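You operate a simulated robot arm through the tools that you are given. There is no shell and no other tool.

You are at the controls of a simulated two-armed robot. One attempt, no reset.

JOB
Hold the camera, pull the cap off, brush the lens clean and stand the camera upright.
Fine: cap into the purple tray, black brush back in its pot, camera on its mat. Set down upright: lens brush, camera. What is to be rubbed or washed off counts as gone when no trace of it is left.

It is judged by the outcome, as a careful person would: the job done as asked, and still so three seconds after it is handed in. It fails if anything else is knocked over, pushed out of place, dropped, spilled or broken. Lids that push on must go on centred and level and be pressed home; caps that screw on are set level and turned clockwise until they are tight.

ROBOT AND FRAMES
Two 7-joint arms with two-finger parallel grippers on one trunk, on a base that drives. Base frame: it is fixed to the floor where the robot stands at the start and does not move with it; the origin is under the middle of the robot, x ahead of it, y to its left, z up. Lengths are in mm, angles in degrees, forces in N, time in s.
The left shoulder is at the start at [52, 174, 1260], the right one opposite. With the tool pointing down near the work surface each hand reaches from about 240 to 680 mm from the robot's upright axis, wherever it stands, measured 20 degrees to its own side. Places, roughly: camera [2000, 2750, 1000]; camera mat [1900, 2800, 900]; lens brush [1750, 3000, 1000]; lens cap [2000, 2750, 1000]; purple tray [1700, 3100, 900]. Payload 3.6 kg a hand.
The tool frame of a hand sits at the grasp point between the pads (the TCP): z along the fingers, y along the line on which they close. The tips reach 30 mm beyond it. The gripper opens to 110 mm. The fingers are 20 mm wide and 10 mm thick; the gripper's body (48 by 112 mm) begins 55 mm behind the TCP.
Orientation is that of the tool frame in the base frame, as [roll, pitch, yaw] about the fixed x, y, z axes, in that order (R = Rz(yaw) Ry(pitch) Rx(roll)). With the fingers straight down and closing along the base's y, the tool's x points along the base's -x, its y along +y and its z along -z.

CONTROLS
- The arms move only by the tool send_rows. It takes "left_increments", "right_increments" or both (then of equal length, played together; a hand with none holds still); each is a list of rows, each a list of 7 numbers: the turn, a rotation vector about the base's x, y, z in units of 120 degrees (1.0 is 120 degrees), then the shift along the base's x, y, z in units of 200 mm (1.0 is 200 mm), then the opening, from 0 (shut) to 1 (fully open). In form: [[rx, ry, rz, x, y, z, fingers], ...]. A call has 1 to 20 rows; each row is the pose to reach, as a shift and turn from the pose commanded when the call began. A call with a number of a shift or a turn outside -1 to 1 is refused whole. Rows are played at 5 a second. More than 50 mm and 8.6 degrees between two rows, or a gripper value outside its range, and nothing of the call is played. A pose out of reach is approached as far as the arm can. The call stops where the force on the tool passes 40 N (or 10 N more than at its start, if that is more) or the arm is blocked; 0.2 s more then pass. The fingers move at their own pace (about 153 mm/s each) and stop on an object; they squeeze with about 22 N. The grip force told is the motor's: it shows also when the fingers shut on nothing. Time passes only in rows, and 0.2 s behind the last, so rows that repeat a pose let the fingers close. The reply holds the time, the measured pose of the TCP, the force on the tool along the base axes, the opening and the grip force, in the units named above and with some noise, with the torque about the TCP (base axes, N m) and any sound that the robot's microphone picked up.
- Cameras (640 x 400 px; columns grow to the right, rows downward): "scene" is now at [138.2, 16.4, 1433.2]; the picture's right is [0.10, -1.00, 0.00], its down [-0.58, -0.06, -0.81] and it looks along [0.81, 0.08, -0.58] (base axes); focal length 284 px, centre (320, 200). "left" rides on the left gripper at [72, -17, -103] in its tool frame; the picture's right is [0.23, 0.97, 0.00], its down [-0.76, 0.18, -0.62] and it looks along [-0.61, 0.14, 0.78] (tool axes); focal length 222 px, centre (320, 200). "right" rides on the right gripper at [72, 17, -103] in its tool frame; the picture's right is [-0.23, 0.97, 0.00], its down [-0.76, -0.18, -0.62] and it looks along [-0.61, -0.14, 0.78] (tool axes); focal length 222 px, centre (320, 200). There is no depth. A picture from a camera that has moved, and an enlarged one, comes with that camera's place and axes in the base frame and with its lens. The place of the scene camera against the robot may be out by one fixed shift of up to 12 mm in any direction.
- snapshot(camera): a new picture of that camera. The clock stands still meanwhile.
- lift_body(by): slides the trunk up (or, below 0, down) by that many mm; the arms and the scene camera ride with it, the base frame stays. It gives what a move gives, with no picture.
- drive_base(legs): drives the robot by 1 to 6 legs, each [ahead, left, turn to the left] in mm, mm and degrees, along the robot's own axes; the way and the turn of a leg run together, so that a leg with both is an arc; at most 1500 mm and 180 degrees a leg. The arms and the cameras ride along, it lands a little off, and it stops where it bumps. It gives what a move gives.
- turn_head(pan, tilt): turns the head with the scene camera to pan (to the left, within 86 degrees either way) and tilt (down, from -29 to 69), counted from straight ahead of the robot. It gives what a move gives.
- close_up(camera, box): a new picture of the part [left, top, right, bottom] of that camera's present view, enlarged. The clock stands still meanwhile.
- job_done(): hands the job in; it is judged then, once.

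Nothing tells you exact positions but the pictures and the camera data. Unless the task says otherwise, let go and move clear before handing in.

The tools are called as name(argument=value, ...) on one line, values as JSON. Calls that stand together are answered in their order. send_rows: Moves the arms, as the interface text tells. Its arguments: {"type":"object","properties":{"left_increments":{"type":"array","items":{"type":"array","items":{"type":"number"}}},"right_increments":{"type":"array","items":{"type":"array","items":{"type":"number"}}}},"required":[]} The other tools are called the same way: lift_body (by) slides the trunk up or down; drive_base (legs) drives the base; turn_head (pan, tilt) turns the head that bears the scene camera; snapshot (camera) takes a picture; close_up (camera, box) takes an enlarged picture of a part of a camera's view; job_done () hands the job in.

At the start:

```text
time_s: 0.0
left_eef_pos: [447.6, 240.6, 1161.3]
left_tcp_rot: [-180.0, 0.1, -180.0]
left_ft_force: [0.2, 0.5, 0.7]
left_wrist_torque: [-0.02, -0.02, 0.07]
left_gripper_width: 110.0
left_finger_force: 0.0
right_eef_pos: [381.4, -154.5, 1198.2]
right_tcp_rot: [-180.0, -0.1, -180.0]
right_ft_force: [-0.1, 0.0, -0.1]
right_wrist_torque: [0.0, 0.0, 0.02]
right_gripper_width: 109.7
right_finger_force: 0.0
trunk travel left (down, up): [-375.0, 388.0]
robot x, y, heading: [0.7, -6.5, -0.1]
head pan, tilt: [5.5, 35.5]
```

scene: 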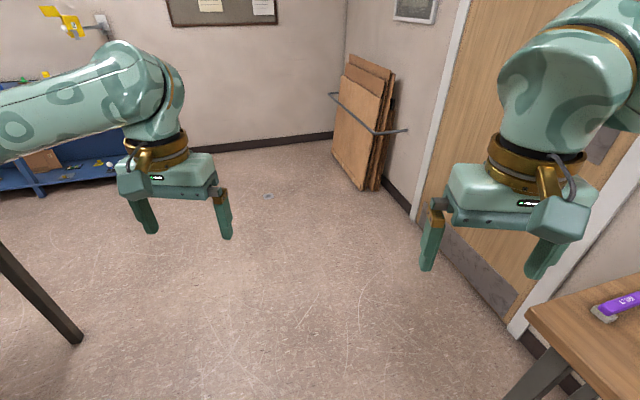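
right: 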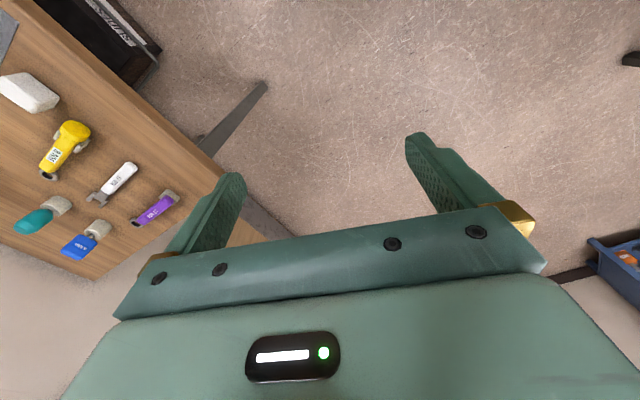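
left: 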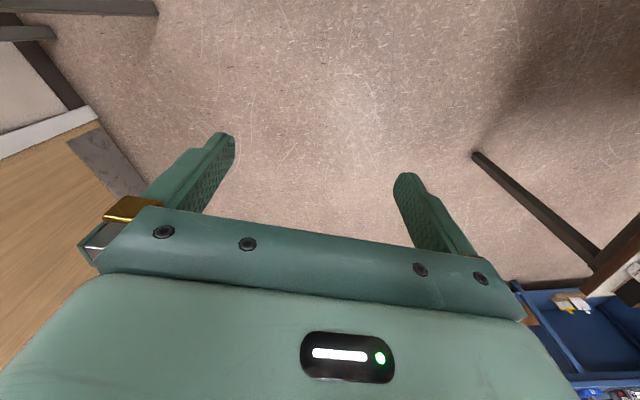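

I see the floor, a door and a bench at the right; the camera workplace should be far ahead-left, around (1900, 2850). I'll turn the head to look around first.

turn_head(pan=55, tilt=15)

snapshot(camera="scene")

```text
time_s: 1.2
left_eef_pos: [447.7, 240.3, 1162.7]
left_tcp_rot: [-180.0, 0.2, -180.0]
left_ft_force: [0.1, 0.8, 0.1]
left_wrist_torque: [0.02, -0.04, -0.01]
left_gripper_width: 110.2
left_finger_force: 0.1
right_eef_pos: [381.9, -154.4, 1197.6]
right_tcp_rot: [-180.0, -0.2, -180.0]
right_ft_force: [-0.1, 0.1, 0.0]
right_wrist_torque: [0.01, 0.01, 0.0]
right_gripper_width: 110.1
right_finger_force: 0.1
trunk travel left (down, up): [-375.0, 388.0]
robot x, y, heading: [-1.8, 2.1, 0.2]
head pan, tilt: [55.0, 15.0]
```

```text
taken
camera scene: at [104.5, 84.4, 1466.0], right [0.82, -0.57, 0.0], down [-0.15, -0.21, -0.97], along [0.55, 0.79, -0.26], focal length 284 px, centre (320, 200)
```

scene: 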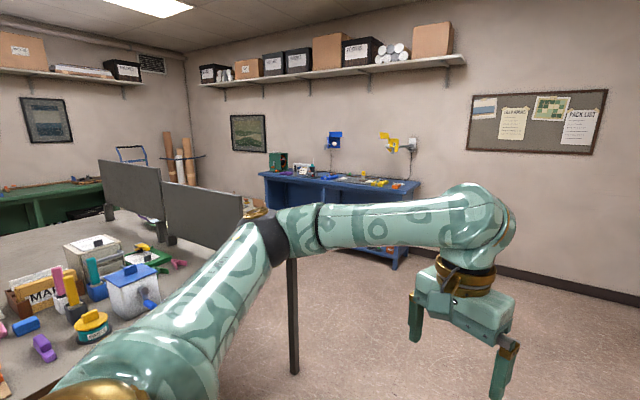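

The blue bench in the far corner looks like the camera workplace. I'll enlarge it to understand its shape.

close_up(camera="scene", box=[250, 110, 440, 270])

turn_head(pan=85, tilt=35)

snapshot(camera="scene")

```text
2.50 times, centred on (345, 190) of scene
camera zoom: at [104.5, 84.4, 1466.0], right [0.82, -0.57, 0.0], down [-0.15, -0.21, -0.97], along [0.55, 0.79, -0.26], focal length 711 px, centre (258, 225)
```

zoom: 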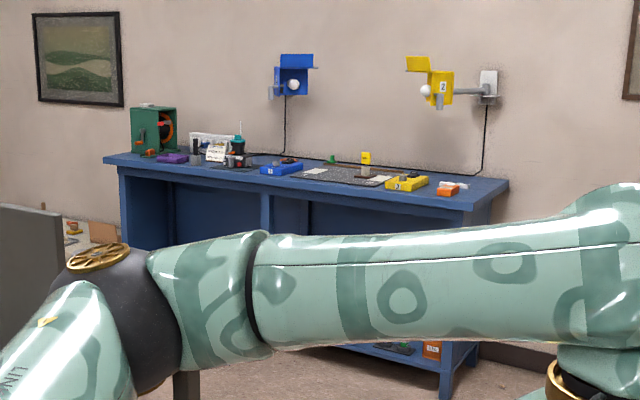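

```text
time_s: 2.1
left_eef_pos: [447.7, 240.5, 1161.6]
left_tcp_rot: [180.0, 0.1, -179.9]
left_ft_force: [1.0, -0.2, 0.6]
left_wrist_torque: [0.0, 0.02, -0.02]
left_gripper_width: 110.0
left_finger_force: 0.1
right_eef_pos: [380.5, -153.6, 1197.9]
right_tcp_rot: [-180.0, -0.1, -179.9]
right_ft_force: [-0.9, 0.2, 0.2]
right_wrist_torque: [-0.02, 0.01, 0.0]
right_gripper_width: 110.1
right_finger_force: 0.0
trunk travel left (down, up): [-375.0, 388.0]
robot x, y, heading: [-2.5, -1.4, -0.1]
head pan, tilt: [85.0, 35.0]
```

```text
taken
camera scene: at [58.6, 95.7, 1434.1], right [1.0, -0.09, 0.0], down [-0.05, -0.57, -0.82], along [0.07, 0.82, -0.57], focal length 284 px, centre (320, 200)
```

scene: 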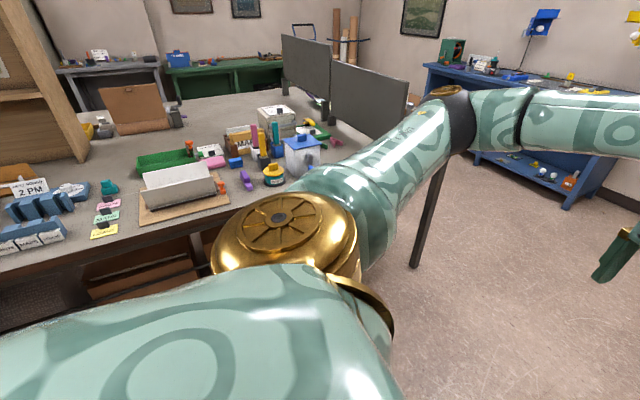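

The blue bench seems turned about 20° to my axes, with the purple tray, brush pot and camera at its left half. I'll drive ahead out of the way of the grey desk, then look again.

drive_base(legs=[[900, 0, 0], [0, 0, 60]])

turn_head(pan=0, tilt=25)

snapshot(camera="scene")

```text
time_s: 9.5
left_eef_pos: [913.7, 508.9, 1161.6]
left_tcp_rot: [180.0, 0.1, -119.5]
left_ft_force: [0.6, -0.3, 0.5]
left_wrist_torque: [-0.03, -0.01, 0.02]
left_gripper_width: 109.7
left_finger_force: 0.0
right_eef_pos: [1223.4, 255.7, 1198.0]
right_tcp_rot: [-180.0, -0.1, -119.6]
right_ft_force: [-0.1, -0.1, 0.5]
right_wrist_torque: [0.02, 0.01, -0.03]
right_gripper_width: 109.8
right_finger_force: 0.0
trunk travel left (down, up): [-375.0, 388.0]
robot x, y, heading: [900.3, 3.7, 60.4]
head pan, tilt: [85.0, 35.0]
```

```text
time_s: 11.1
left_eef_pos: [913.1, 508.9, 1161.9]
left_tcp_rot: [-180.0, 0.1, -119.5]
left_ft_force: [0.2, 0.4, 0.5]
left_wrist_torque: [0.0, -0.01, -0.01]
left_gripper_width: 110.1
left_finger_force: 0.1
right_eef_pos: [1223.5, 256.2, 1196.3]
right_tcp_rot: [-180.0, -0.1, -119.5]
right_ft_force: [0.1, 1.3, -0.4]
right_wrist_torque: [0.0, 0.01, 0.02]
right_gripper_width: 110.2
right_finger_force: 0.0
trunk travel left (down, up): [-375.0, 388.0]
robot x, y, heading: [903.1, -0.7, 60.5]
head pan, tilt: [0.0, 25.0]
```

```text
taken
camera scene: at [971.9, 134.1, 1449.8], right [0.87, -0.49, 0.0], down [-0.21, -0.37, -0.91], along [0.45, 0.79, -0.42], focal length 284 px, centre (320, 200)
```

scene: 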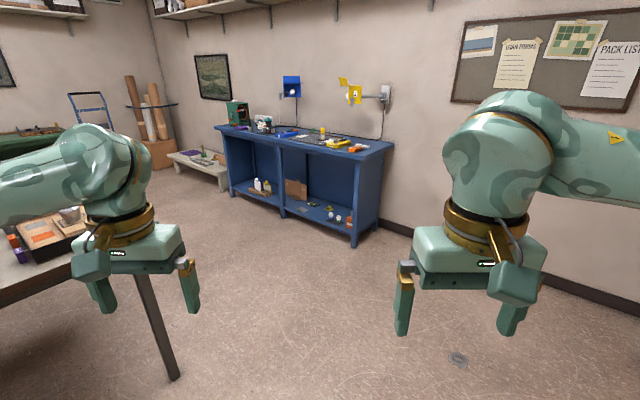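

The bench front edge runs at about 21° with n·p≈2760 and the desk stays to the left. I'll drive forward into the open floor, turn square to the bench and slide left until I face the work area from about 700 mm away.

drive_base(legs=[[1450, 0, 0], [0, 0, -39], [0, 1350, 0]])

turn_head(pan=0, tilt=35)

snapshot(camera="scene")

```text
time_s: 26.5
left_eef_pos: [1441.2, 2903.8, 1161.4]
left_tcp_rot: [180.0, 0.1, -157.4]
left_ft_force: [-0.5, 0.7, 0.1]
left_wrist_torque: [0.02, -0.01, 0.01]
left_gripper_width: 110.0
left_finger_force: 0.0
right_eef_pos: [1530.9, 2515.2, 1196.4]
right_tcp_rot: [-179.9, -0.1, -157.4]
right_ft_force: [-0.4, 0.0, 0.2]
right_wrist_torque: [0.02, 0.02, -0.01]
right_gripper_width: 110.1
right_finger_force: 0.0
trunk travel left (down, up): [-375.0, 388.0]
robot x, y, heading: [1120.4, 2511.5, 22.5]
head pan, tilt: [0.0, 25.0]
```

```text
time_s: 27.2
left_eef_pos: [1442.6, 2903.0, 1162.5]
left_tcp_rot: [-179.9, 0.1, -157.3]
left_ft_force: [-0.4, 0.8, 0.0]
left_wrist_torque: [-0.01, 0.0, 0.02]
left_gripper_width: 109.9
left_finger_force: 0.0
right_eef_pos: [1532.0, 2513.3, 1197.1]
right_tcp_rot: [-180.0, 0.0, -157.5]
right_ft_force: [1.0, -0.1, 0.3]
right_wrist_torque: [-0.02, 0.0, 0.0]
right_gripper_width: 110.0
right_finger_force: 0.0
trunk travel left (down, up): [-375.0, 388.0]
robot x, y, heading: [1122.5, 2509.2, 22.8]
head pan, tilt: [0.0, 35.0]
```

```text
taken
camera scene: at [1248.5, 2571.7, 1434.1], right [0.38, -0.92, 0.0], down [-0.53, -0.22, -0.82], along [0.76, 0.31, -0.57], focal length 284 px, centre (320, 200)
```

scene: 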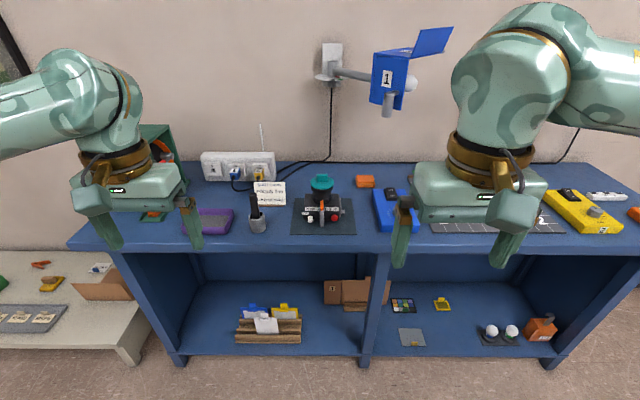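

Now I face the bench: purple tray, brush in its pot, and the camera on its dark mat are in front of me. Enlarging for details.

close_up(camera="scene", box=[170, 150, 370, 275])

close_up(camera="scene", box=[285, 165, 365, 240])

close_up(camera="scene", box=[350, 20, 460, 130])

```text
3.20 times, centred on (270, 212) of scene
camera zoom: at [1248.5, 2571.7, 1434.1], right [0.38, -0.92, 0.0], down [-0.53, -0.22, -0.82], along [0.76, 0.31, -0.57], focal length 910 px, centre (480, 160)
```

zoom: 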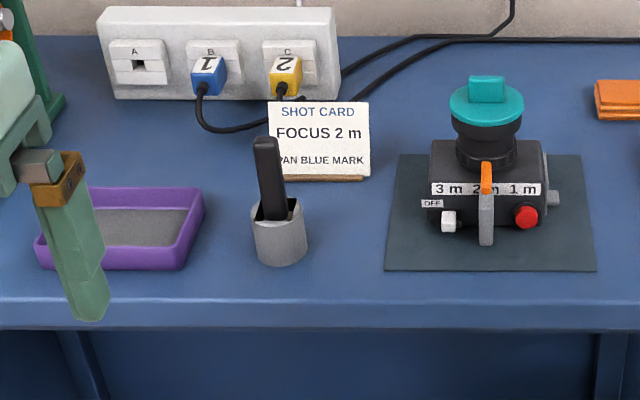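

```text
5.33 times, centred on (325, 202) of scene
camera zoom: at [1248.5, 2571.7, 1434.1], right [0.38, -0.92, 0.0], down [-0.53, -0.22, -0.82], along [0.76, 0.31, -0.57], focal length 1517 px, centre (293, 187)
```

zoom: 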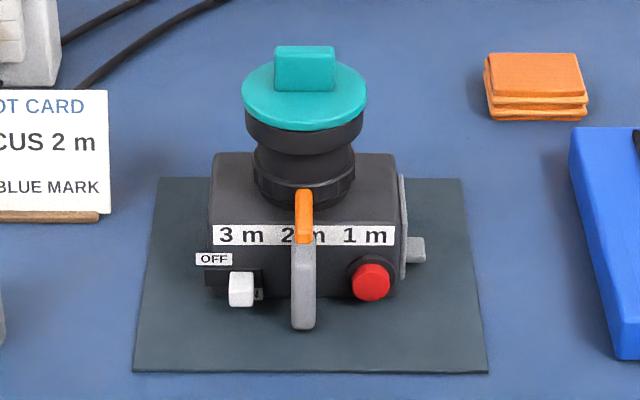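

```text
3.64 times, centred on (405, 75) of scene
camera zoom: at [1248.5, 2571.7, 1434.1], right [0.38, -0.92, 0.0], down [-0.53, -0.22, -0.82], along [0.76, 0.31, -0.57], focal length 1035 px, centre (11, 654)
```

zoom: 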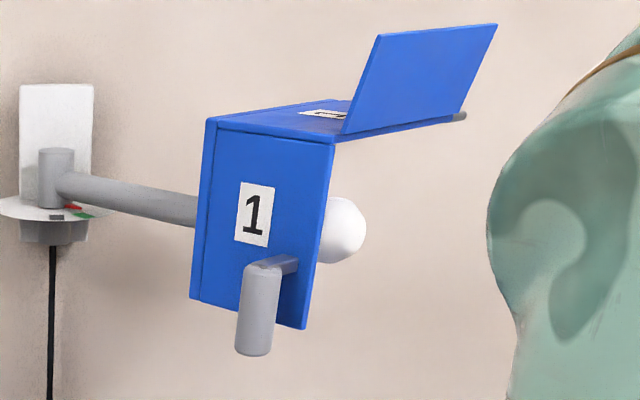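

The camera lies lens-up on its mat with a teal tabbed cap; the black brush stands in the grey pot, the purple tray is left of it. I'll move ahead and slightly left so that all items are within reach, then look again.

drive_base(legs=[[0, 70, 0], [250, 0, 0]])

turn_head(pan=0, tilt=50)

snapshot(camera="scene")

snapshot(camera="left")

snapshot(camera="right")

```text
time_s: 29.6
left_eef_pos: [1647.1, 3062.5, 1160.9]
left_tcp_rot: [180.0, 0.0, -157.5]
left_ft_force: [0.2, -0.2, 0.1]
left_wrist_torque: [0.0, -0.01, 0.01]
left_gripper_width: 110.1
left_finger_force: 0.1
right_eef_pos: [1736.1, 2671.9, 1197.2]
right_tcp_rot: [-179.9, 0.0, -157.6]
right_ft_force: [1.3, -0.3, -0.9]
right_wrist_torque: [0.01, 0.03, 0.01]
right_gripper_width: 110.0
right_finger_force: 0.1
trunk travel left (down, up): [-375.0, 388.0]
robot x, y, heading: [1322.3, 2670.7, 22.4]
head pan, tilt: [0.0, 35.0]
```

```text
time_s: 30.4
left_eef_pos: [1647.7, 3061.9, 1161.7]
left_tcp_rot: [180.0, 0.1, -157.6]
left_ft_force: [0.3, -0.2, 1.1]
left_wrist_torque: [-0.03, -0.01, 0.0]
left_gripper_width: 109.8
left_finger_force: 0.0
right_eef_pos: [1735.4, 2671.5, 1195.8]
right_tcp_rot: [179.9, -0.1, -157.6]
right_ft_force: [-0.6, 0.0, -0.1]
right_wrist_torque: [-0.01, 0.0, -0.02]
right_gripper_width: 110.2
right_finger_force: 0.1
trunk travel left (down, up): [-375.0, 388.0]
robot x, y, heading: [1324.9, 2670.8, 22.5]
head pan, tilt: [0.0, 50.0]
```

```text
taken
camera scene: at [1441.7, 2726.4, 1412.4], right [0.38, -0.92, 0.0], down [-0.71, -0.29, -0.64], along [0.59, 0.24, -0.77], focal length 284 px, centre (320, 200)
```

scene: 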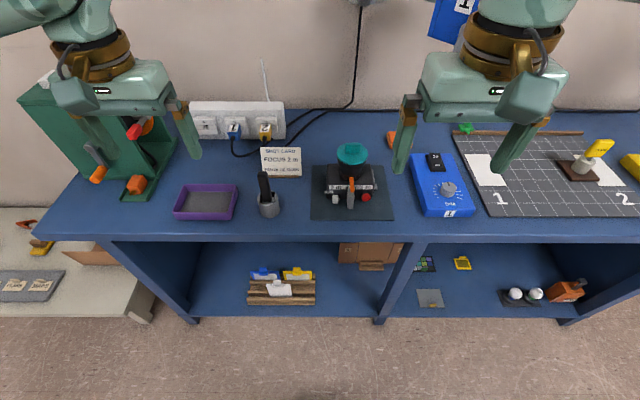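

```text
taken
camera left: at [1586.3, 3019.5, 1264.8], right [-0.58, 0.81, 0.0], down [0.64, 0.45, 0.62], along [0.51, 0.36, -0.78], focal length 222 px, centre (320, 200)
```

left: 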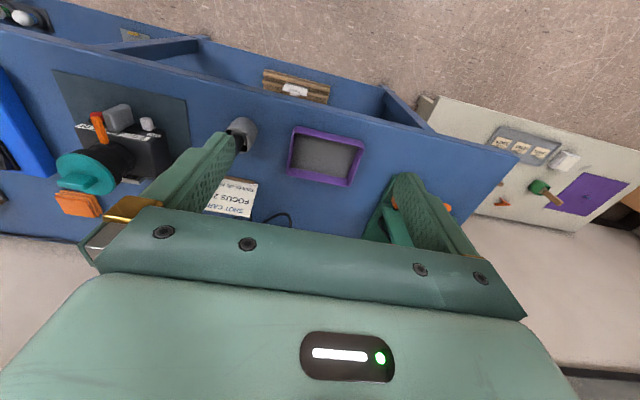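

```text
taken
camera right: at [1662.0, 2659.9, 1299.7], right [-0.16, 0.99, 0.0], down [0.77, 0.13, 0.62], along [0.61, 0.1, -0.78], focal length 222 px, centre (320, 200)
```

right: 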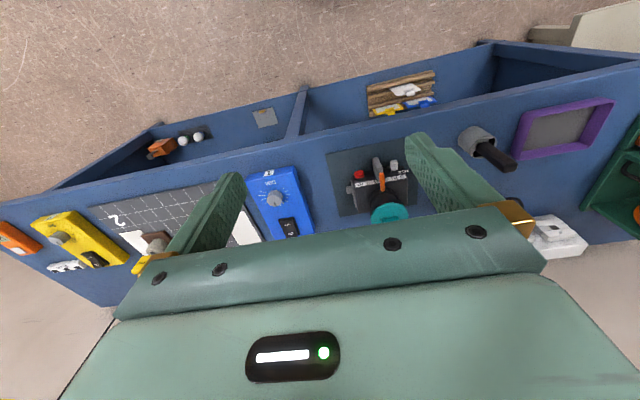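

The picture from the wrist cameras is upside-down but usable. I'll enlarge to triangulate the table height and camera details.

close_up(camera="right", box=[310, 100, 530, 237])

close_up(camera="left", box=[40, 60, 280, 220])

close_up(camera="scene", box=[160, 130, 400, 280])

```text
2.91 times, centred on (420, 168) of right
camera zoom: at [1662.0, 2659.9, 1299.7], right [-0.16, 0.99, 0.0], down [0.77, 0.13, 0.62], along [0.61, 0.1, -0.78], focal length 646 px, centre (29, 292)
```

zoom: 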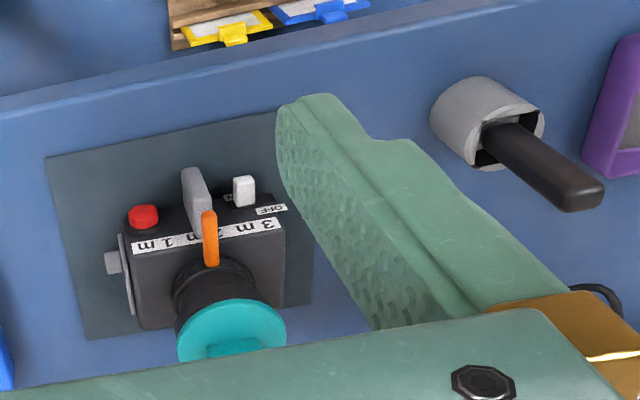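

```text
2.50 times, centred on (160, 140) of left
camera zoom: at [1586.3, 3019.5, 1264.8], right [-0.58, 0.81, 0.0], down [0.64, 0.45, 0.62], along [0.51, 0.36, -0.78], focal length 555 px, centre (720, 350)
```

zoom: 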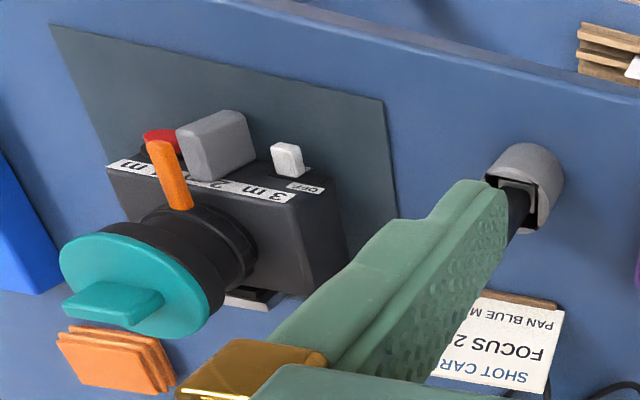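

```text
2.67 times, centred on (280, 205) of scene
camera zoom: at [1441.7, 2726.4, 1412.4], right [0.38, -0.92, 0.0], down [-0.71, -0.29, -0.64], along [0.59, 0.24, -0.77], focal length 759 px, centre (427, 187)
```

zoom: 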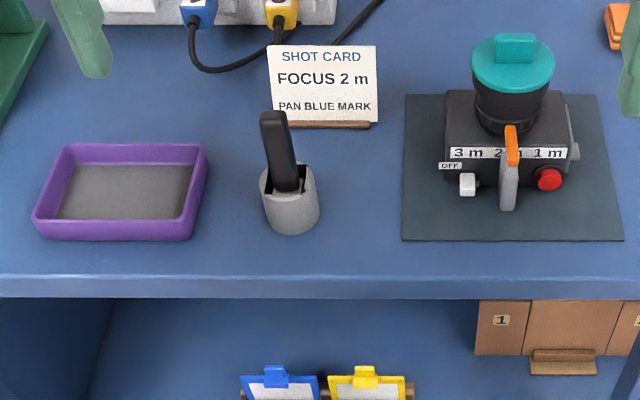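

The camera body is about 110×75×52 mm lying on its back (lens up), mat top at z≈868. I'll pull the left hand away from the green box, then drive 90 mm nearer for comfortable reach.

send_rows(left_increments=[[0, 0, 0, 0.05, -0.12, 0.15, 1], [0, 0, 0, 0.1, -0.24, 0.3, 1], [0, 0, 0, 0.12, -0.3, 0.35, 1]])

drive_base(legs=[[90, 0, 0]])

snapshot(camera="scene")

```text
time_s: 31.2
left_eef_pos: [1669.6, 3002.2, 1231.2]
left_tcp_rot: [179.9, 0.0, -157.6]
left_ft_force: [-0.2, 0.3, 0.5]
left_wrist_torque: [0.03, -0.03, 0.0]
left_gripper_width: 109.9
left_finger_force: 0.1
right_eef_pos: [1736.1, 2671.3, 1196.3]
right_tcp_rot: [180.0, -0.1, -157.6]
right_ft_force: [0.4, 0.3, 0.7]
right_wrist_torque: [0.0, 0.02, 0.01]
right_gripper_width: 110.2
right_finger_force: 0.0
trunk travel left (down, up): [-375.0, 388.0]
robot x, y, heading: [1325.5, 2668.7, 22.4]
head pan, tilt: [0.0, 50.0]
```

```text
time_s: 32.3
left_eef_pos: [1755.5, 3036.2, 1229.7]
left_tcp_rot: [-179.9, 0.1, -157.5]
left_ft_force: [0.3, -0.1, -0.4]
left_wrist_torque: [-0.03, 0.03, -0.04]
left_gripper_width: 109.8
left_finger_force: 0.0
right_eef_pos: [1821.0, 2706.9, 1196.7]
right_tcp_rot: [180.0, -0.1, -157.5]
right_ft_force: [-0.2, 0.8, -0.1]
right_wrist_torque: [0.03, 0.05, -0.02]
right_gripper_width: 109.9
right_finger_force: 0.0
trunk travel left (down, up): [-375.0, 388.0]
robot x, y, heading: [1410.4, 2705.1, 22.6]
head pan, tilt: [0.0, 50.0]
```

```text
taken
camera scene: at [1527.2, 2761.6, 1412.2], right [0.38, -0.92, 0.0], down [-0.71, -0.29, -0.64], along [0.59, 0.24, -0.77], focal length 284 px, centre (320, 200)
```

scene: 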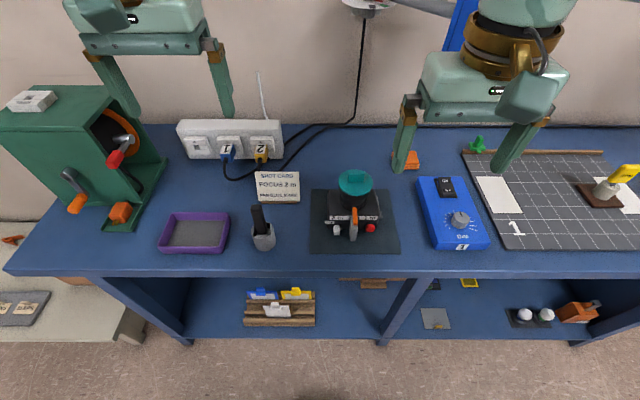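

I'll bring the left hand round to look at the rear (far) face of the camera, to learn which face is its base.

send_rows(left_increments=[[0, 0, -0.0682, 0.0841, 0.0039, -0.0773, 1], [0, 0, -0.1364, 0.1682, 0.0077, -0.1545, 1], [0, 0, -0.2045, 0.2523, 0.0116, -0.2318, 1], [0, 0, -0.2727, 0.3364, 0.0155, -0.3091, 1], [0, 0, -0.3409, 0.4205, 0.0193, -0.3864, 1], [0, 0, -0.4091, 0.5045, 0.0232, -0.4636, 1], [0, 0, -0.4773, 0.5886, 0.027, -0.5409, 1], [0, 0, -0.5455, 0.6727, 0.0309, -0.6182, 1], [0, 0, -0.6136, 0.7568, 0.0348, -0.6955, 1], [0, 0, -0.6818, 0.8409, 0.0386, -0.7727, 1], [0, 0, -0.75, 0.925, 0.0425, -0.85, 1]])

snapshot(camera="left")

snapshot(camera="scene")

```text
time_s: 34.7
left_eef_pos: [1939.4, 3043.8, 1061.1]
left_tcp_rot: [-179.8, 0.1, 112.3]
left_ft_force: [-0.4, -0.4, 1.1]
left_wrist_torque: [0.01, 0.02, 0.01]
left_gripper_width: 110.0
left_finger_force: 0.1
right_eef_pos: [1819.2, 2705.5, 1197.1]
right_tcp_rot: [179.9, -0.1, -157.6]
right_ft_force: [-0.5, -1.1, 0.1]
right_wrist_torque: [0.0, 0.02, 0.01]
right_gripper_width: 110.0
right_finger_force: 0.0
trunk travel left (down, up): [-375.0, 388.0]
robot x, y, heading: [1407.4, 2704.6, 22.1]
head pan, tilt: [0.0, 50.0]
```

```text
taken
camera left: at [1897.8, 3105.2, 1163.8], right [0.81, 0.58, 0.0], down [0.45, -0.64, 0.62], along [0.36, -0.51, -0.78], focal length 222 px, centre (320, 200)
```

left: 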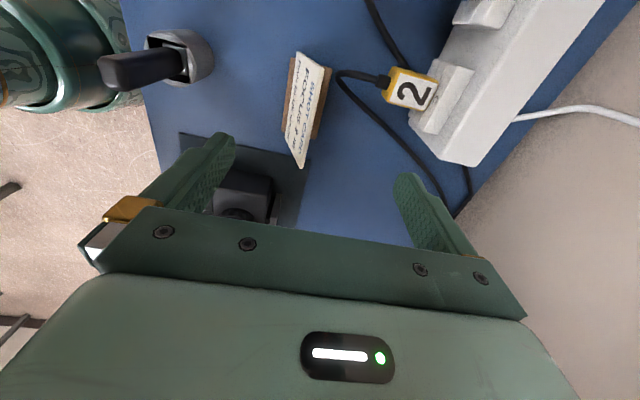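

```text
taken
camera scene: at [1526.7, 2760.4, 1412.3], right [0.38, -0.92, 0.0], down [-0.71, -0.29, -0.64], along [0.59, 0.24, -0.77], focal length 284 px, centre (320, 200)
```

scene: 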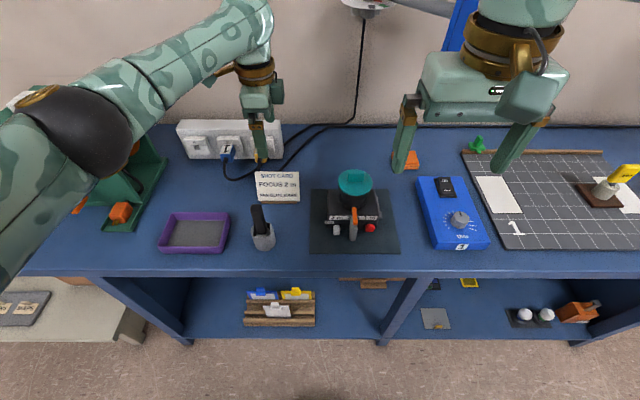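

The gripper hides the camera body in this view; I'll tilt the hand so its camera looks under, toward the rear face.

send_rows(left_increments=[[-0.058, -0.024, 0, 0.02, 0.01, 0, 1], [-0.116, -0.048, 0, 0.04, 0.02, 0, 1], [-0.173, -0.072, 0, 0.06, 0.03, 0, 1], [-0.231, -0.096, 0, 0.08, 0.04, 0, 1]])

snapshot(camera="left")

```text
time_s: 35.7
left_eef_pos: [1956.0, 3052.5, 1060.2]
left_tcp_rot: [-179.9, 30.2, 112.4]
left_ft_force: [-0.5, 1.1, 0.0]
left_wrist_torque: [0.01, 0.04, 0.0]
left_gripper_width: 109.9
left_finger_force: 0.1
right_eef_pos: [1819.5, 2706.7, 1196.8]
right_tcp_rot: [-180.0, 0.0, -157.5]
right_ft_force: [-0.6, -0.6, -0.4]
right_wrist_torque: [-0.06, -0.01, -0.01]
right_gripper_width: 110.0
right_finger_force: 0.0
trunk travel left (down, up): [-375.0, 388.0]
robot x, y, heading: [1408.6, 2704.0, 22.5]
head pan, tilt: [0.0, 50.0]
```

```text
taken
camera left: at [1896.6, 3153.1, 1114.1], right [0.83, 0.55, -0.11], down [0.3, -0.25, 0.92], along [0.48, -0.79, -0.37], focal length 222 px, centre (320, 200)
```

left: 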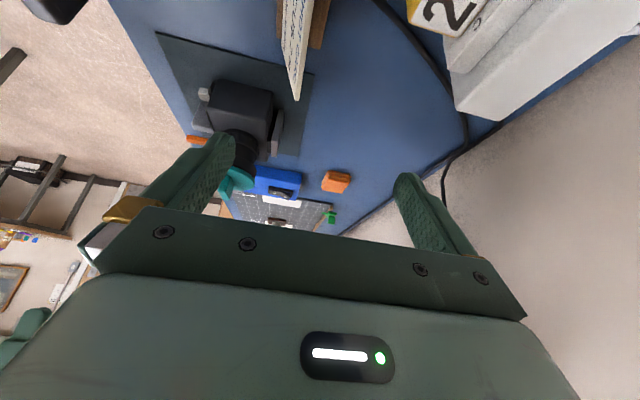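

close_up(camera="left", box=[150, 30, 350, 200])

```text
2.35 times, centred on (250, 115) of left
camera zoom: at [1896.6, 3153.1, 1114.1], right [0.83, 0.55, -0.11], down [0.3, -0.25, 0.92], along [0.48, -0.79, -0.37], focal length 523 px, centre (485, 400)
```

zoom: 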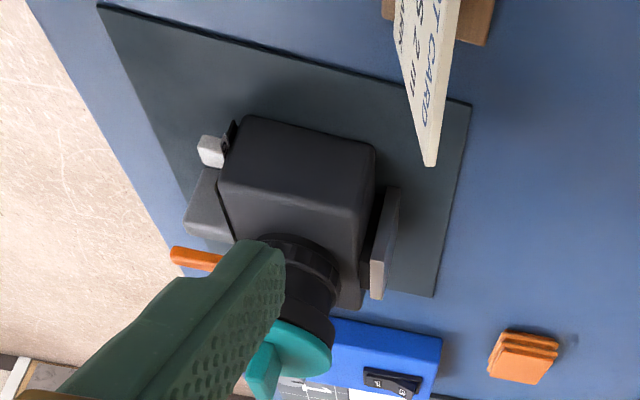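

There is a grey plate on a stem at the far face — probably its foot. I'll look more squarely from behind.

send_rows(left_increments=[[0, 0, -0.0584, 0.052, -0.127, 0.02, 1], [0, 0, -0.1168, 0.104, -0.254, 0.04, 1], [0, 0, -0.1752, 0.156, -0.381, 0.04, 1], [0, 0, -0.2336, 0.208, -0.508, 0.04, 1], [0, 0, -0.292, 0.26, -0.635, 0.04, 1]])

snapshot(camera="left")

```text
time_s: 36.9
left_eef_pos: [1940.7, 2958.9, 1069.9]
left_tcp_rot: [179.9, 30.1, 79.6]
left_ft_force: [0.0, -0.1, -0.7]
left_wrist_torque: [-0.01, 0.0, -0.01]
left_gripper_width: 110.0
left_finger_force: 0.0
left hand out of reach, approached as far as the arm can: row 2, 3, 4, 5
right_eef_pos: [1818.1, 2707.0, 1197.3]
right_tcp_rot: [-180.0, -0.1, -157.6]
right_ft_force: [0.1, -0.3, -0.7]
right_wrist_torque: [0.0, 0.0, 0.02]
right_gripper_width: 110.0
right_finger_force: 0.1
trunk travel left (down, up): [-375.0, 388.0]
robot x, y, heading: [1408.7, 2703.8, 22.3]
head pan, tilt: [0.0, 50.0]
```

```text
taken
camera left: at [1944.8, 3074.2, 1123.6], right [0.99, 0.02, -0.11], down [0.11, -0.37, 0.92], along [-0.03, -0.93, -0.37], focal length 222 px, centre (320, 200)
```

left: 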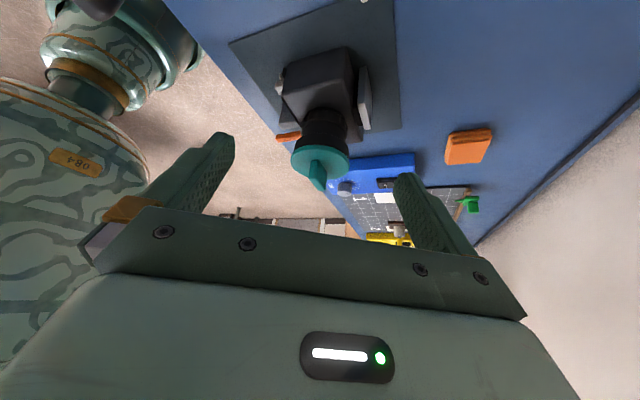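

close_up(camera="left", box=[220, 0, 460, 200])

snapshot(camera="scene")

```text
2.00 times, centred on (340, 100) of left
camera zoom: at [1944.8, 3074.2, 1123.6], right [0.99, 0.02, -0.11], down [0.11, -0.37, 0.92], along [-0.03, -0.93, -0.37], focal length 444 px, centre (280, 400)
```

zoom: 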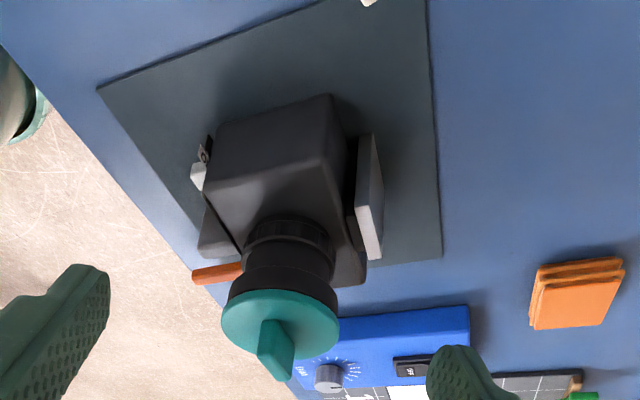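

```text
taken
camera scene: at [1525.8, 2761.5, 1412.3], right [0.38, -0.92, 0.0], down [-0.71, -0.29, -0.64], along [0.59, 0.24, -0.77], focal length 284 px, centre (320, 200)
```

scene: 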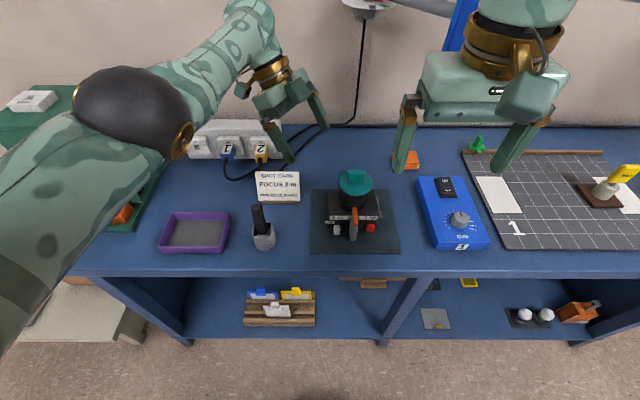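

The far face carries a grey foot plate, so upright means controls up, lens pointing horizontally away from me. Now close-ups for accurate positions of cap, lens and brush.

close_up(camera="scene", box=[300, 150, 410, 260])

close_up(camera="scene", box=[150, 190, 290, 260])

close_up(camera="right", box=[300, 60, 520, 240])

```text
3.64 times, centred on (355, 205) of scene
camera zoom: at [1525.8, 2761.5, 1412.3], right [0.38, -0.92, 0.0], down [-0.71, -0.29, -0.64], along [0.59, 0.24, -0.77], focal length 1035 px, centre (193, 182)
```

zoom: 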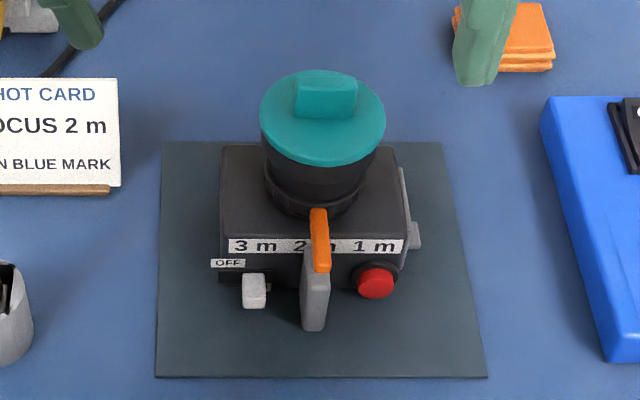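

```text
4.57 times, centred on (220, 225) of scene
camera zoom: at [1525.8, 2761.5, 1412.3], right [0.38, -0.92, 0.0], down [-0.71, -0.29, -0.64], along [0.59, 0.24, -0.77], focal length 1301 px, centre (777, 86)
```

zoom: 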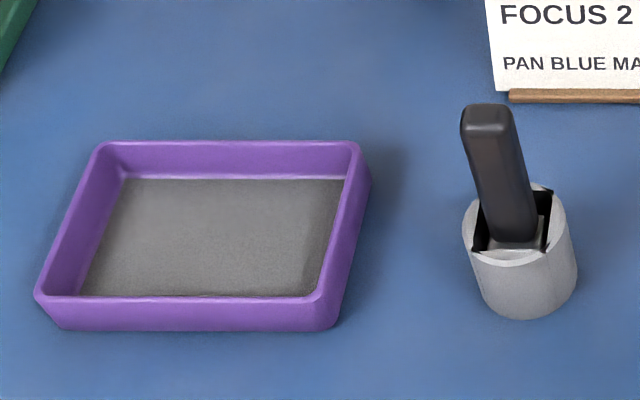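

```text
2.22 times, centred on (410, 150) of right
camera zoom: at [1746.0, 2694.9, 1299.7], right [-0.16, 0.99, 0.0], down [0.77, 0.13, 0.62], along [0.61, 0.1, -0.78], focal length 494 px, centre (120, 311)
```

zoom: 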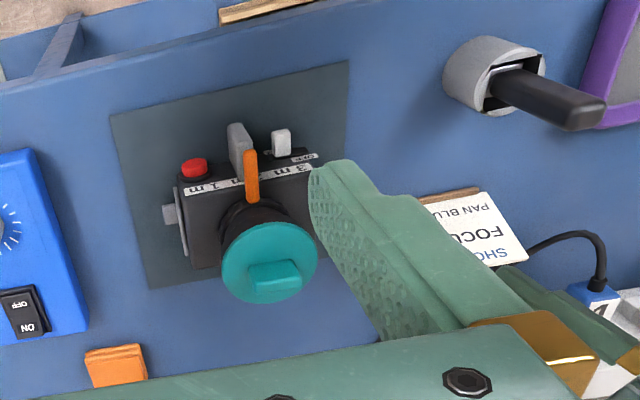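

The lens axis is near (1930, 2844), cap disc z≈980, foot plate behind. I'll bring the left hand back to a neutral pose over the left side.

send_rows(left_increments=[[0, 0, 0.0584, -0.052, 0.127, 0.1, 1], [0, 0, 0.1168, -0.104, 0.254, 0.2, 1], [0, 0, 0.1752, -0.156, 0.381, 0.3, 1], [0, 0, 0.2336, -0.208, 0.508, 0.4, 1], [0, 0, 0.292, -0.26, 0.635, 0.5, 1]])

send_rows(left_increments=[[0.058, 0.024, 0, -0.05, -0.02, 0, 1], [0.116, 0.048, 0, -0.1, -0.04, 0, 1], [0.173, 0.072, 0, -0.15, -0.06, 0, 1], [0.231, 0.096, 0, -0.2, -0.08, 0, 1]])

send_rows(left_increments=[[0, 0, 0.0682, -0.09, 0.0, 0, 1], [0, 0, 0.1364, -0.18, 0.0, 0, 1], [0, 0, 0.2045, -0.27, 0.0, 0, 1], [0, 0, 0.2727, -0.36, 0.0, 0, 1], [0, 0, 0.3409, -0.45, 0.0, 0, 1], [0, 0, 0.4091, -0.54, 0.0, 0, 1], [0, 0, 0.4773, -0.63, 0.0, 0, 1], [0, 0, 0.5455, -0.72, 0.0, 0, 1], [0, 0, 0.6136, -0.81, 0.0, 0, 1], [0, 0, 0.6818, -0.9, 0.0, 0, 1], [0, 0, 0.75, -0.95, 0.0, 0, 1]])

```text
time_s: 38.1
left_eef_pos: [1939.7, 3111.2, 1178.9]
left_tcp_rot: [-179.9, 30.2, 112.6]
left_ft_force: [-0.4, -0.7, 0.5]
left_wrist_torque: [-0.02, 0.01, 0.0]
left_gripper_width: 110.1
left_finger_force: 0.1
left hand out of reach, approached as far as the arm can: row 1, 2, 3, 4, 5
right_eef_pos: [1820.7, 2706.3, 1197.1]
right_tcp_rot: [-180.0, 0.0, -157.7]
right_ft_force: [0.4, 0.3, 0.6]
right_wrist_torque: [0.0, -0.04, 0.03]
right_gripper_width: 109.9
right_finger_force: 0.1
trunk travel left (down, up): [-375.0, 388.0]
robot x, y, heading: [1408.4, 2705.3, 22.3]
head pan, tilt: [0.0, 50.0]
```

```text
time_s: 39.1
left_eef_pos: [1933.8, 3102.0, 1183.4]
left_tcp_rot: [-179.9, -0.2, 112.4]
left_ft_force: [0.0, 0.4, -0.6]
left_wrist_torque: [-0.01, 0.01, 0.01]
left_gripper_width: 110.0
left_finger_force: 0.1
left hand out of reach, approached as far as the arm can: row 1, 2, 3, 4
right_eef_pos: [1818.5, 2705.2, 1197.1]
right_tcp_rot: [179.9, 0.0, -157.7]
right_ft_force: [0.5, -1.0, -0.3]
right_wrist_torque: [0.03, -0.01, 0.0]
right_gripper_width: 109.9
right_finger_force: 0.0
trunk travel left (down, up): [-375.0, 388.0]
robot x, y, heading: [1408.2, 2703.4, 22.1]
head pan, tilt: [0.0, 50.0]
```

```text
time_s: 41.5
left_eef_pos: [1904.3, 3163.3, 1221.4]
left_tcp_rot: [180.0, 0.0, -157.4]
left_ft_force: [0.3, -0.6, -0.4]
left_wrist_torque: [0.01, 0.0, 0.0]
left_gripper_width: 109.8
left_finger_force: 0.0
left hand out of reach, approached as far as the arm can: row 1, 2, 3, 4, 5, 6, 7, 8, 9, 10, 11
right_eef_pos: [1819.3, 2705.4, 1197.1]
right_tcp_rot: [180.0, 0.0, -157.6]
right_ft_force: [0.3, -0.3, 0.1]
right_wrist_torque: [-0.01, 0.01, -0.01]
right_gripper_width: 110.1
right_finger_force: 0.2
trunk travel left (down, up): [-375.0, 388.0]
robot x, y, heading: [1409.1, 2706.4, 22.5]
head pan, tilt: [0.0, 50.0]
```

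The left arm reports being out of reach; I'll test with small moves back toward the robot to see how it responds.

send_rows(left_increments=[[0, 0, 0, 0, 0, 0, 1], [0, 0, 0, -0.1, -0.05, 0, 1], [0, 0, 0, -0.2, -0.1, 0, 1]])

snapshot(camera="scene")

```text
time_s: 42.3
left_eef_pos: [1901.7, 3158.1, 1233.2]
left_tcp_rot: [179.9, 0.0, -157.5]
left_ft_force: [0.1, 1.1, -0.3]
left_wrist_torque: [-0.01, 0.02, -0.01]
left_gripper_width: 109.9
left_finger_force: 0.0
left hand out of reach, approached as far as the arm can: row 2, 3
right_eef_pos: [1820.0, 2706.6, 1197.6]
right_tcp_rot: [179.9, -0.1, -157.6]
right_ft_force: [0.1, 0.6, 0.2]
right_wrist_torque: [-0.01, -0.02, 0.02]
right_gripper_width: 109.9
right_finger_force: 0.1
trunk travel left (down, up): [-375.0, 388.0]
robot x, y, heading: [1407.1, 2703.8, 22.4]
head pan, tilt: [0.0, 50.0]
```

```text
taken
camera scene: at [1525.8, 2760.8, 1412.4], right [0.38, -0.92, 0.0], down [-0.71, -0.29, -0.64], along [0.59, 0.24, -0.77], focal length 284 px, centre (320, 200)
```

scene: 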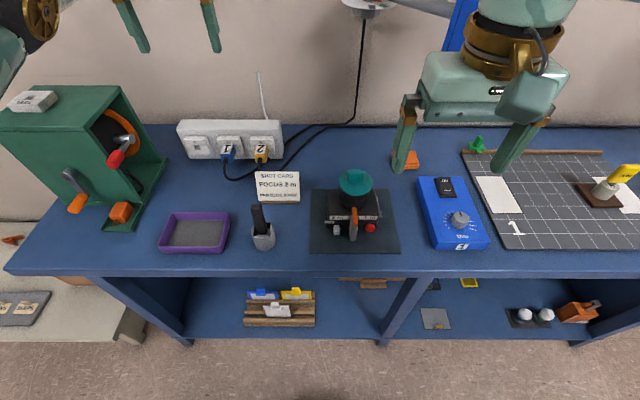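

The arm sits at some joint limit. I'll try small probing moves in other directions and a yaw change to get it free.

send_rows(left_increments=[[0, 0, -0.07, 0, 0, 0, 1], [0, 0, -0.14, 0, 0, 0, 1], [0, 0, -0.21, 0, 0, 0, 1], [0, 0, -0.21, -0.1, -0.05, 0, 1], [0, 0, -0.21, -0.2, -0.1, 0, 1]])

send_rows(left_increments=[[0, 0, 0, 0, 0, -0.1, 1], [0, 0, 0, 0, 0, -0.2, 1]])

send_rows(left_increments=[[0, 0, 0, 0.04, -0.1, 0, 1], [0, 0, 0, 0.08, -0.2, 0, 1]])

```text
time_s: 43.5
left_eef_pos: [1899.6, 3156.8, 1242.9]
left_tcp_rot: [-179.8, -0.1, 177.0]
left_ft_force: [0.7, -0.1, 0.9]
left_wrist_torque: [0.0, -0.03, -0.02]
left_gripper_width: 110.0
left_finger_force: 0.0
left hand out of reach, approached as far as the arm can: row 4, 5
right_eef_pos: [1818.9, 2706.2, 1197.6]
right_tcp_rot: [180.0, -0.2, -157.6]
right_ft_force: [0.2, -0.3, 0.1]
right_wrist_torque: [0.01, 0.04, -0.04]
right_gripper_width: 109.7
right_finger_force: 0.1
trunk travel left (down, up): [-375.0, 388.0]
robot x, y, heading: [1408.4, 2702.5, 22.4]
head pan, tilt: [0.0, 50.0]
```

```text
time_s: 44.1
left_eef_pos: [1909.5, 3161.3, 1206.5]
left_tcp_rot: [179.9, 0.0, 177.2]
left_ft_force: [0.1, -0.1, -0.5]
left_wrist_torque: [0.02, -0.01, 0.01]
left_gripper_width: 110.1
left_finger_force: 0.0
left hand out of reach, approached as far as the arm can: row 1, 2
right_eef_pos: [1819.8, 2705.1, 1198.0]
right_tcp_rot: [180.0, -0.1, -157.6]
right_ft_force: [0.3, -0.4, 0.0]
right_wrist_torque: [-0.01, 0.0, -0.03]
right_gripper_width: 109.8
right_finger_force: 0.0
trunk travel left (down, up): [-375.0, 388.0]
robot x, y, heading: [1407.7, 2703.3, 22.1]
head pan, tilt: [0.0, 50.0]
```

```text
time_s: 44.7
left_eef_pos: [1924.8, 3119.9, 1206.2]
left_tcp_rot: [-180.0, 0.1, 177.2]
left_ft_force: [-0.2, 0.3, -0.8]
left_wrist_torque: [0.02, -0.01, -0.02]
left_gripper_width: 110.0
left_finger_force: 0.0
right_eef_pos: [1819.8, 2706.3, 1197.3]
right_tcp_rot: [180.0, -0.1, -157.6]
right_ft_force: [0.4, -0.6, 0.0]
right_wrist_torque: [0.0, -0.05, -0.03]
right_gripper_width: 110.0
right_finger_force: 0.1
trunk travel left (down, up): [-375.0, 388.0]
robot x, y, heading: [1408.8, 2703.5, 22.7]
head pan, tilt: [0.0, 50.0]
```

Moves at constant radius work but not inward: it looks like the left elbow is straight or at a limit. I'll look at the arm itself.

turn_head(pan=50, tilt=10)

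snapshot(camera="scene")

```text
time_s: 45.9
left_eef_pos: [1926.2, 3120.7, 1206.1]
left_tcp_rot: [-180.0, 0.1, 177.3]
left_ft_force: [-0.1, -0.4, 0.2]
left_wrist_torque: [-0.01, 0.0, 0.02]
left_gripper_width: 110.0
left_finger_force: 0.0
right_eef_pos: [1818.7, 2705.5, 1196.3]
right_tcp_rot: [180.0, -0.2, -157.6]
right_ft_force: [0.7, -0.1, 0.6]
right_wrist_torque: [0.01, -0.04, 0.02]
right_gripper_width: 109.9
right_finger_force: 0.2
trunk travel left (down, up): [-375.0, 388.0]
robot x, y, heading: [1407.0, 2704.4, 22.5]
head pan, tilt: [50.0, 10.0]
```

```text
taken
camera scene: at [1483.0, 2820.3, 1474.1], right [0.95, -0.3, 0.0], down [-0.05, -0.17, -0.98], along [0.3, 0.94, -0.17], focal length 284 px, centre (320, 200)
```

scene: 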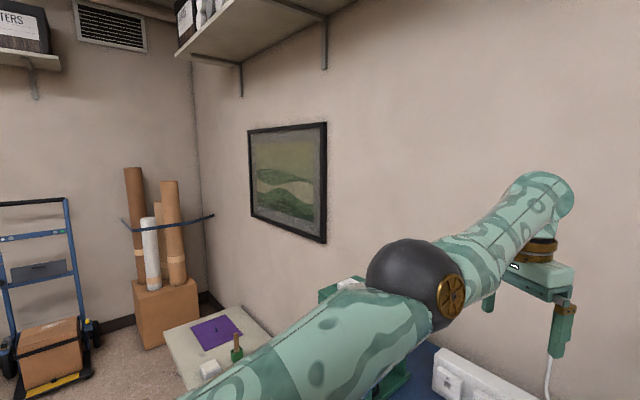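

The left elbow is nearly straight, so inward moves are singular. I'll raise the hand while pulling inward so that the elbow bends.

send_rows(left_increments=[[0, 0, 0, 0, 0, 0.15, 1], [0, 0, 0, 0, 0, 0.3, 1], [0, 0, 0, 0, 0, 0.45, 1], [0, 0, 0, 0, 0, 0.6, 1], [0, 0, 0, -0.1, -0.05, 0.7, 1], [0, 0, 0, -0.25, -0.1, 0.75, 1], [0, 0, 0, -0.4, -0.15, 0.75, 1]])

```text
time_s: 47.5
left_eef_pos: [1874.1, 3110.0, 1343.4]
left_tcp_rot: [-180.0, 0.2, 177.2]
left_ft_force: [-0.1, -0.4, -0.7]
left_wrist_torque: [0.03, 0.01, 0.01]
left_gripper_width: 110.0
left_finger_force: 0.1
left hand out of reach, approached as far as the arm can: row 1, 2, 3, 4, 5, 6, 7
right_eef_pos: [1819.2, 2705.2, 1196.8]
right_tcp_rot: [-180.0, 0.0, -157.6]
right_ft_force: [-0.5, 0.2, -0.7]
right_wrist_torque: [0.02, -0.04, 0.01]
right_gripper_width: 110.2
right_finger_force: 0.1
trunk travel left (down, up): [-375.0, 388.0]
robot x, y, heading: [1405.9, 2705.2, 22.2]
head pan, tilt: [50.0, 10.0]
```

Still on the maximum-reach sphere. Sideways motion worked exactly, so I'll move right along a chord that lies inside the reach.

send_rows(left_increments=[[0, 0, 0, 0.0, -0.2, 0, 1], [0, 0, 0, 0.0, -0.4, 0, 1], [0, 0, 0, 0.0, -0.6, 0, 1], [0, 0, 0, 0.0, -0.8, 0, 1], [0, 0, 0, 0.0, -1.0, 0, 1], [0, 0, 0, -0.1, -1.0, 0, 1], [0, 0, 0, -0.2, -1.0, 0, 1]])

snapshot(camera="scene")

```text
time_s: 49.1
left_eef_pos: [1891.3, 2913.8, 1357.8]
left_tcp_rot: [-180.0, 0.1, 177.4]
left_ft_force: [-0.2, 0.2, 0.0]
left_wrist_torque: [0.02, -0.02, 0.0]
left_gripper_width: 110.0
left_finger_force: 0.0
left hand out of reach, approached as far as the arm can: row 1, 2, 3, 4, 5, 6, 7
right_eef_pos: [1819.6, 2704.6, 1197.0]
right_tcp_rot: [-180.0, 0.0, -157.6]
right_ft_force: [0.3, -0.1, 0.3]
right_wrist_torque: [0.02, 0.01, 0.01]
right_gripper_width: 110.1
right_finger_force: 0.1
trunk travel left (down, up): [-375.0, 388.0]
robot x, y, heading: [1407.3, 2706.2, 22.3]
head pan, tilt: [50.0, 10.0]
```

```text
taken
camera scene: at [1482.8, 2820.1, 1474.2], right [0.95, -0.3, 0.0], down [-0.05, -0.17, -0.98], along [0.3, 0.94, -0.17], focal length 284 px, centre (320, 200)
```

scene: 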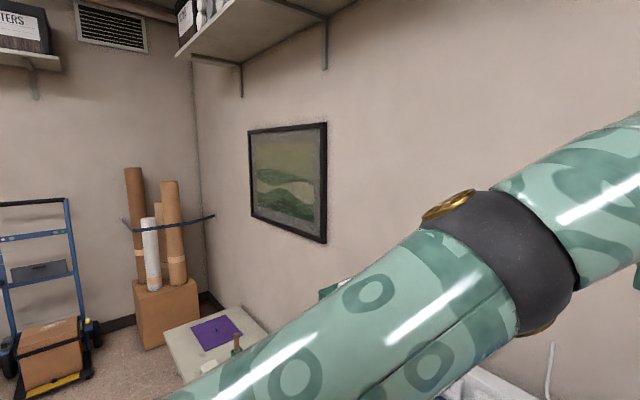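

The elbow axis is now vertical, so further movement to the right/inward should bend it. Continue.

send_rows(left_increments=[[0, 0, 0, 0.0, -0.15, 0, 1], [0, 0, 0, 0.0, -0.3, 0, 1], [0, 0, 0, 0.0, -0.45, 0, 1], [0, 0, 0, -0.1, -0.5, 0, 1], [0, 0, 0, -0.2, -0.5, 0, 1], [0, 0, 0, -0.3, -0.5, 0, 1], [0, 0, 0, -0.4, -0.5, 0, 1]])

```text
time_s: 50.7
left_eef_pos: [1888.7, 2910.6, 1361.6]
left_tcp_rot: [-179.9, 0.2, 177.2]
left_ft_force: [-0.4, 0.5, 0.1]
left_wrist_torque: [0.03, 0.03, 0.0]
left_gripper_width: 109.7
left_finger_force: 0.1
left hand out of reach, approached as far as the arm can: row 1, 2, 3, 4, 5, 6, 7
right_eef_pos: [1819.6, 2705.4, 1197.7]
right_tcp_rot: [-180.0, -0.1, -157.6]
right_ft_force: [0.1, -0.7, 0.1]
right_wrist_torque: [-0.02, -0.01, 0.02]
right_gripper_width: 110.1
right_finger_force: 0.1
trunk travel left (down, up): [-375.0, 388.0]
robot x, y, heading: [1403.4, 2707.1, 22.4]
head pan, tilt: [50.0, 10.0]
```

Stuck at another limit; I'll head directly for the original neutral pose (down, left and inward).

send_rows(left_increments=[[0, 0, 0.05, -0.13, 0.12, -0.13, 1], [0, 0, 0.1, -0.26, 0.24, -0.26, 1], [0, 0, 0.15, -0.4, 0.37, -0.4, 1], [0, 0, 0.2, -0.53, 0.5, -0.53, 1], [0, 0, 0.22, -0.67, 0.62, -0.66, 1], [0, 0, 0.22, -0.67, 0.62, -0.66, 1]])

snapshot(camera="scene")

```text
time_s: 52.1
left_eef_pos: [1883.6, 3037.8, 1354.5]
left_tcp_rot: [179.8, -0.6, -156.3]
left_ft_force: [-0.9, 0.3, 0.0]
left_wrist_torque: [0.0, 0.03, 0.0]
left_gripper_width: 110.2
left_finger_force: 0.0
left hand out of reach, approached as far as the arm can: row 1, 2, 3, 4, 5, 6
right_eef_pos: [1819.7, 2705.7, 1198.5]
right_tcp_rot: [-179.9, 0.0, -157.5]
right_ft_force: [-0.9, -0.5, 0.4]
right_wrist_torque: [-0.01, 0.0, -0.04]
right_gripper_width: 110.1
right_finger_force: 0.0
trunk travel left (down, up): [-375.0, 388.0]
robot x, y, heading: [1407.9, 2704.6, 22.3]
head pan, tilt: [50.0, 10.0]
```

```text
taken
camera scene: at [1482.8, 2819.6, 1474.3], right [0.95, -0.3, 0.0], down [-0.05, -0.17, -0.98], along [0.3, 0.94, -0.17], focal length 284 px, centre (320, 200)
```

scene: 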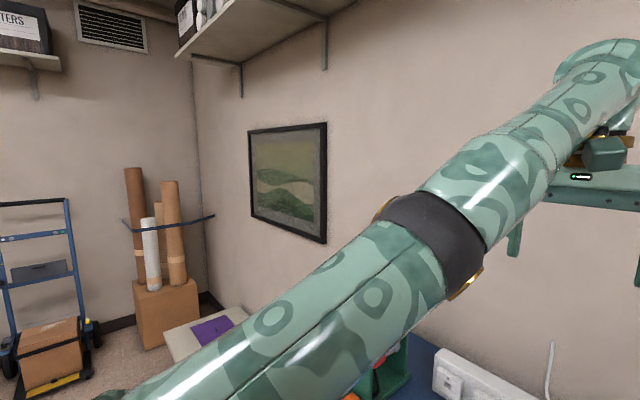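

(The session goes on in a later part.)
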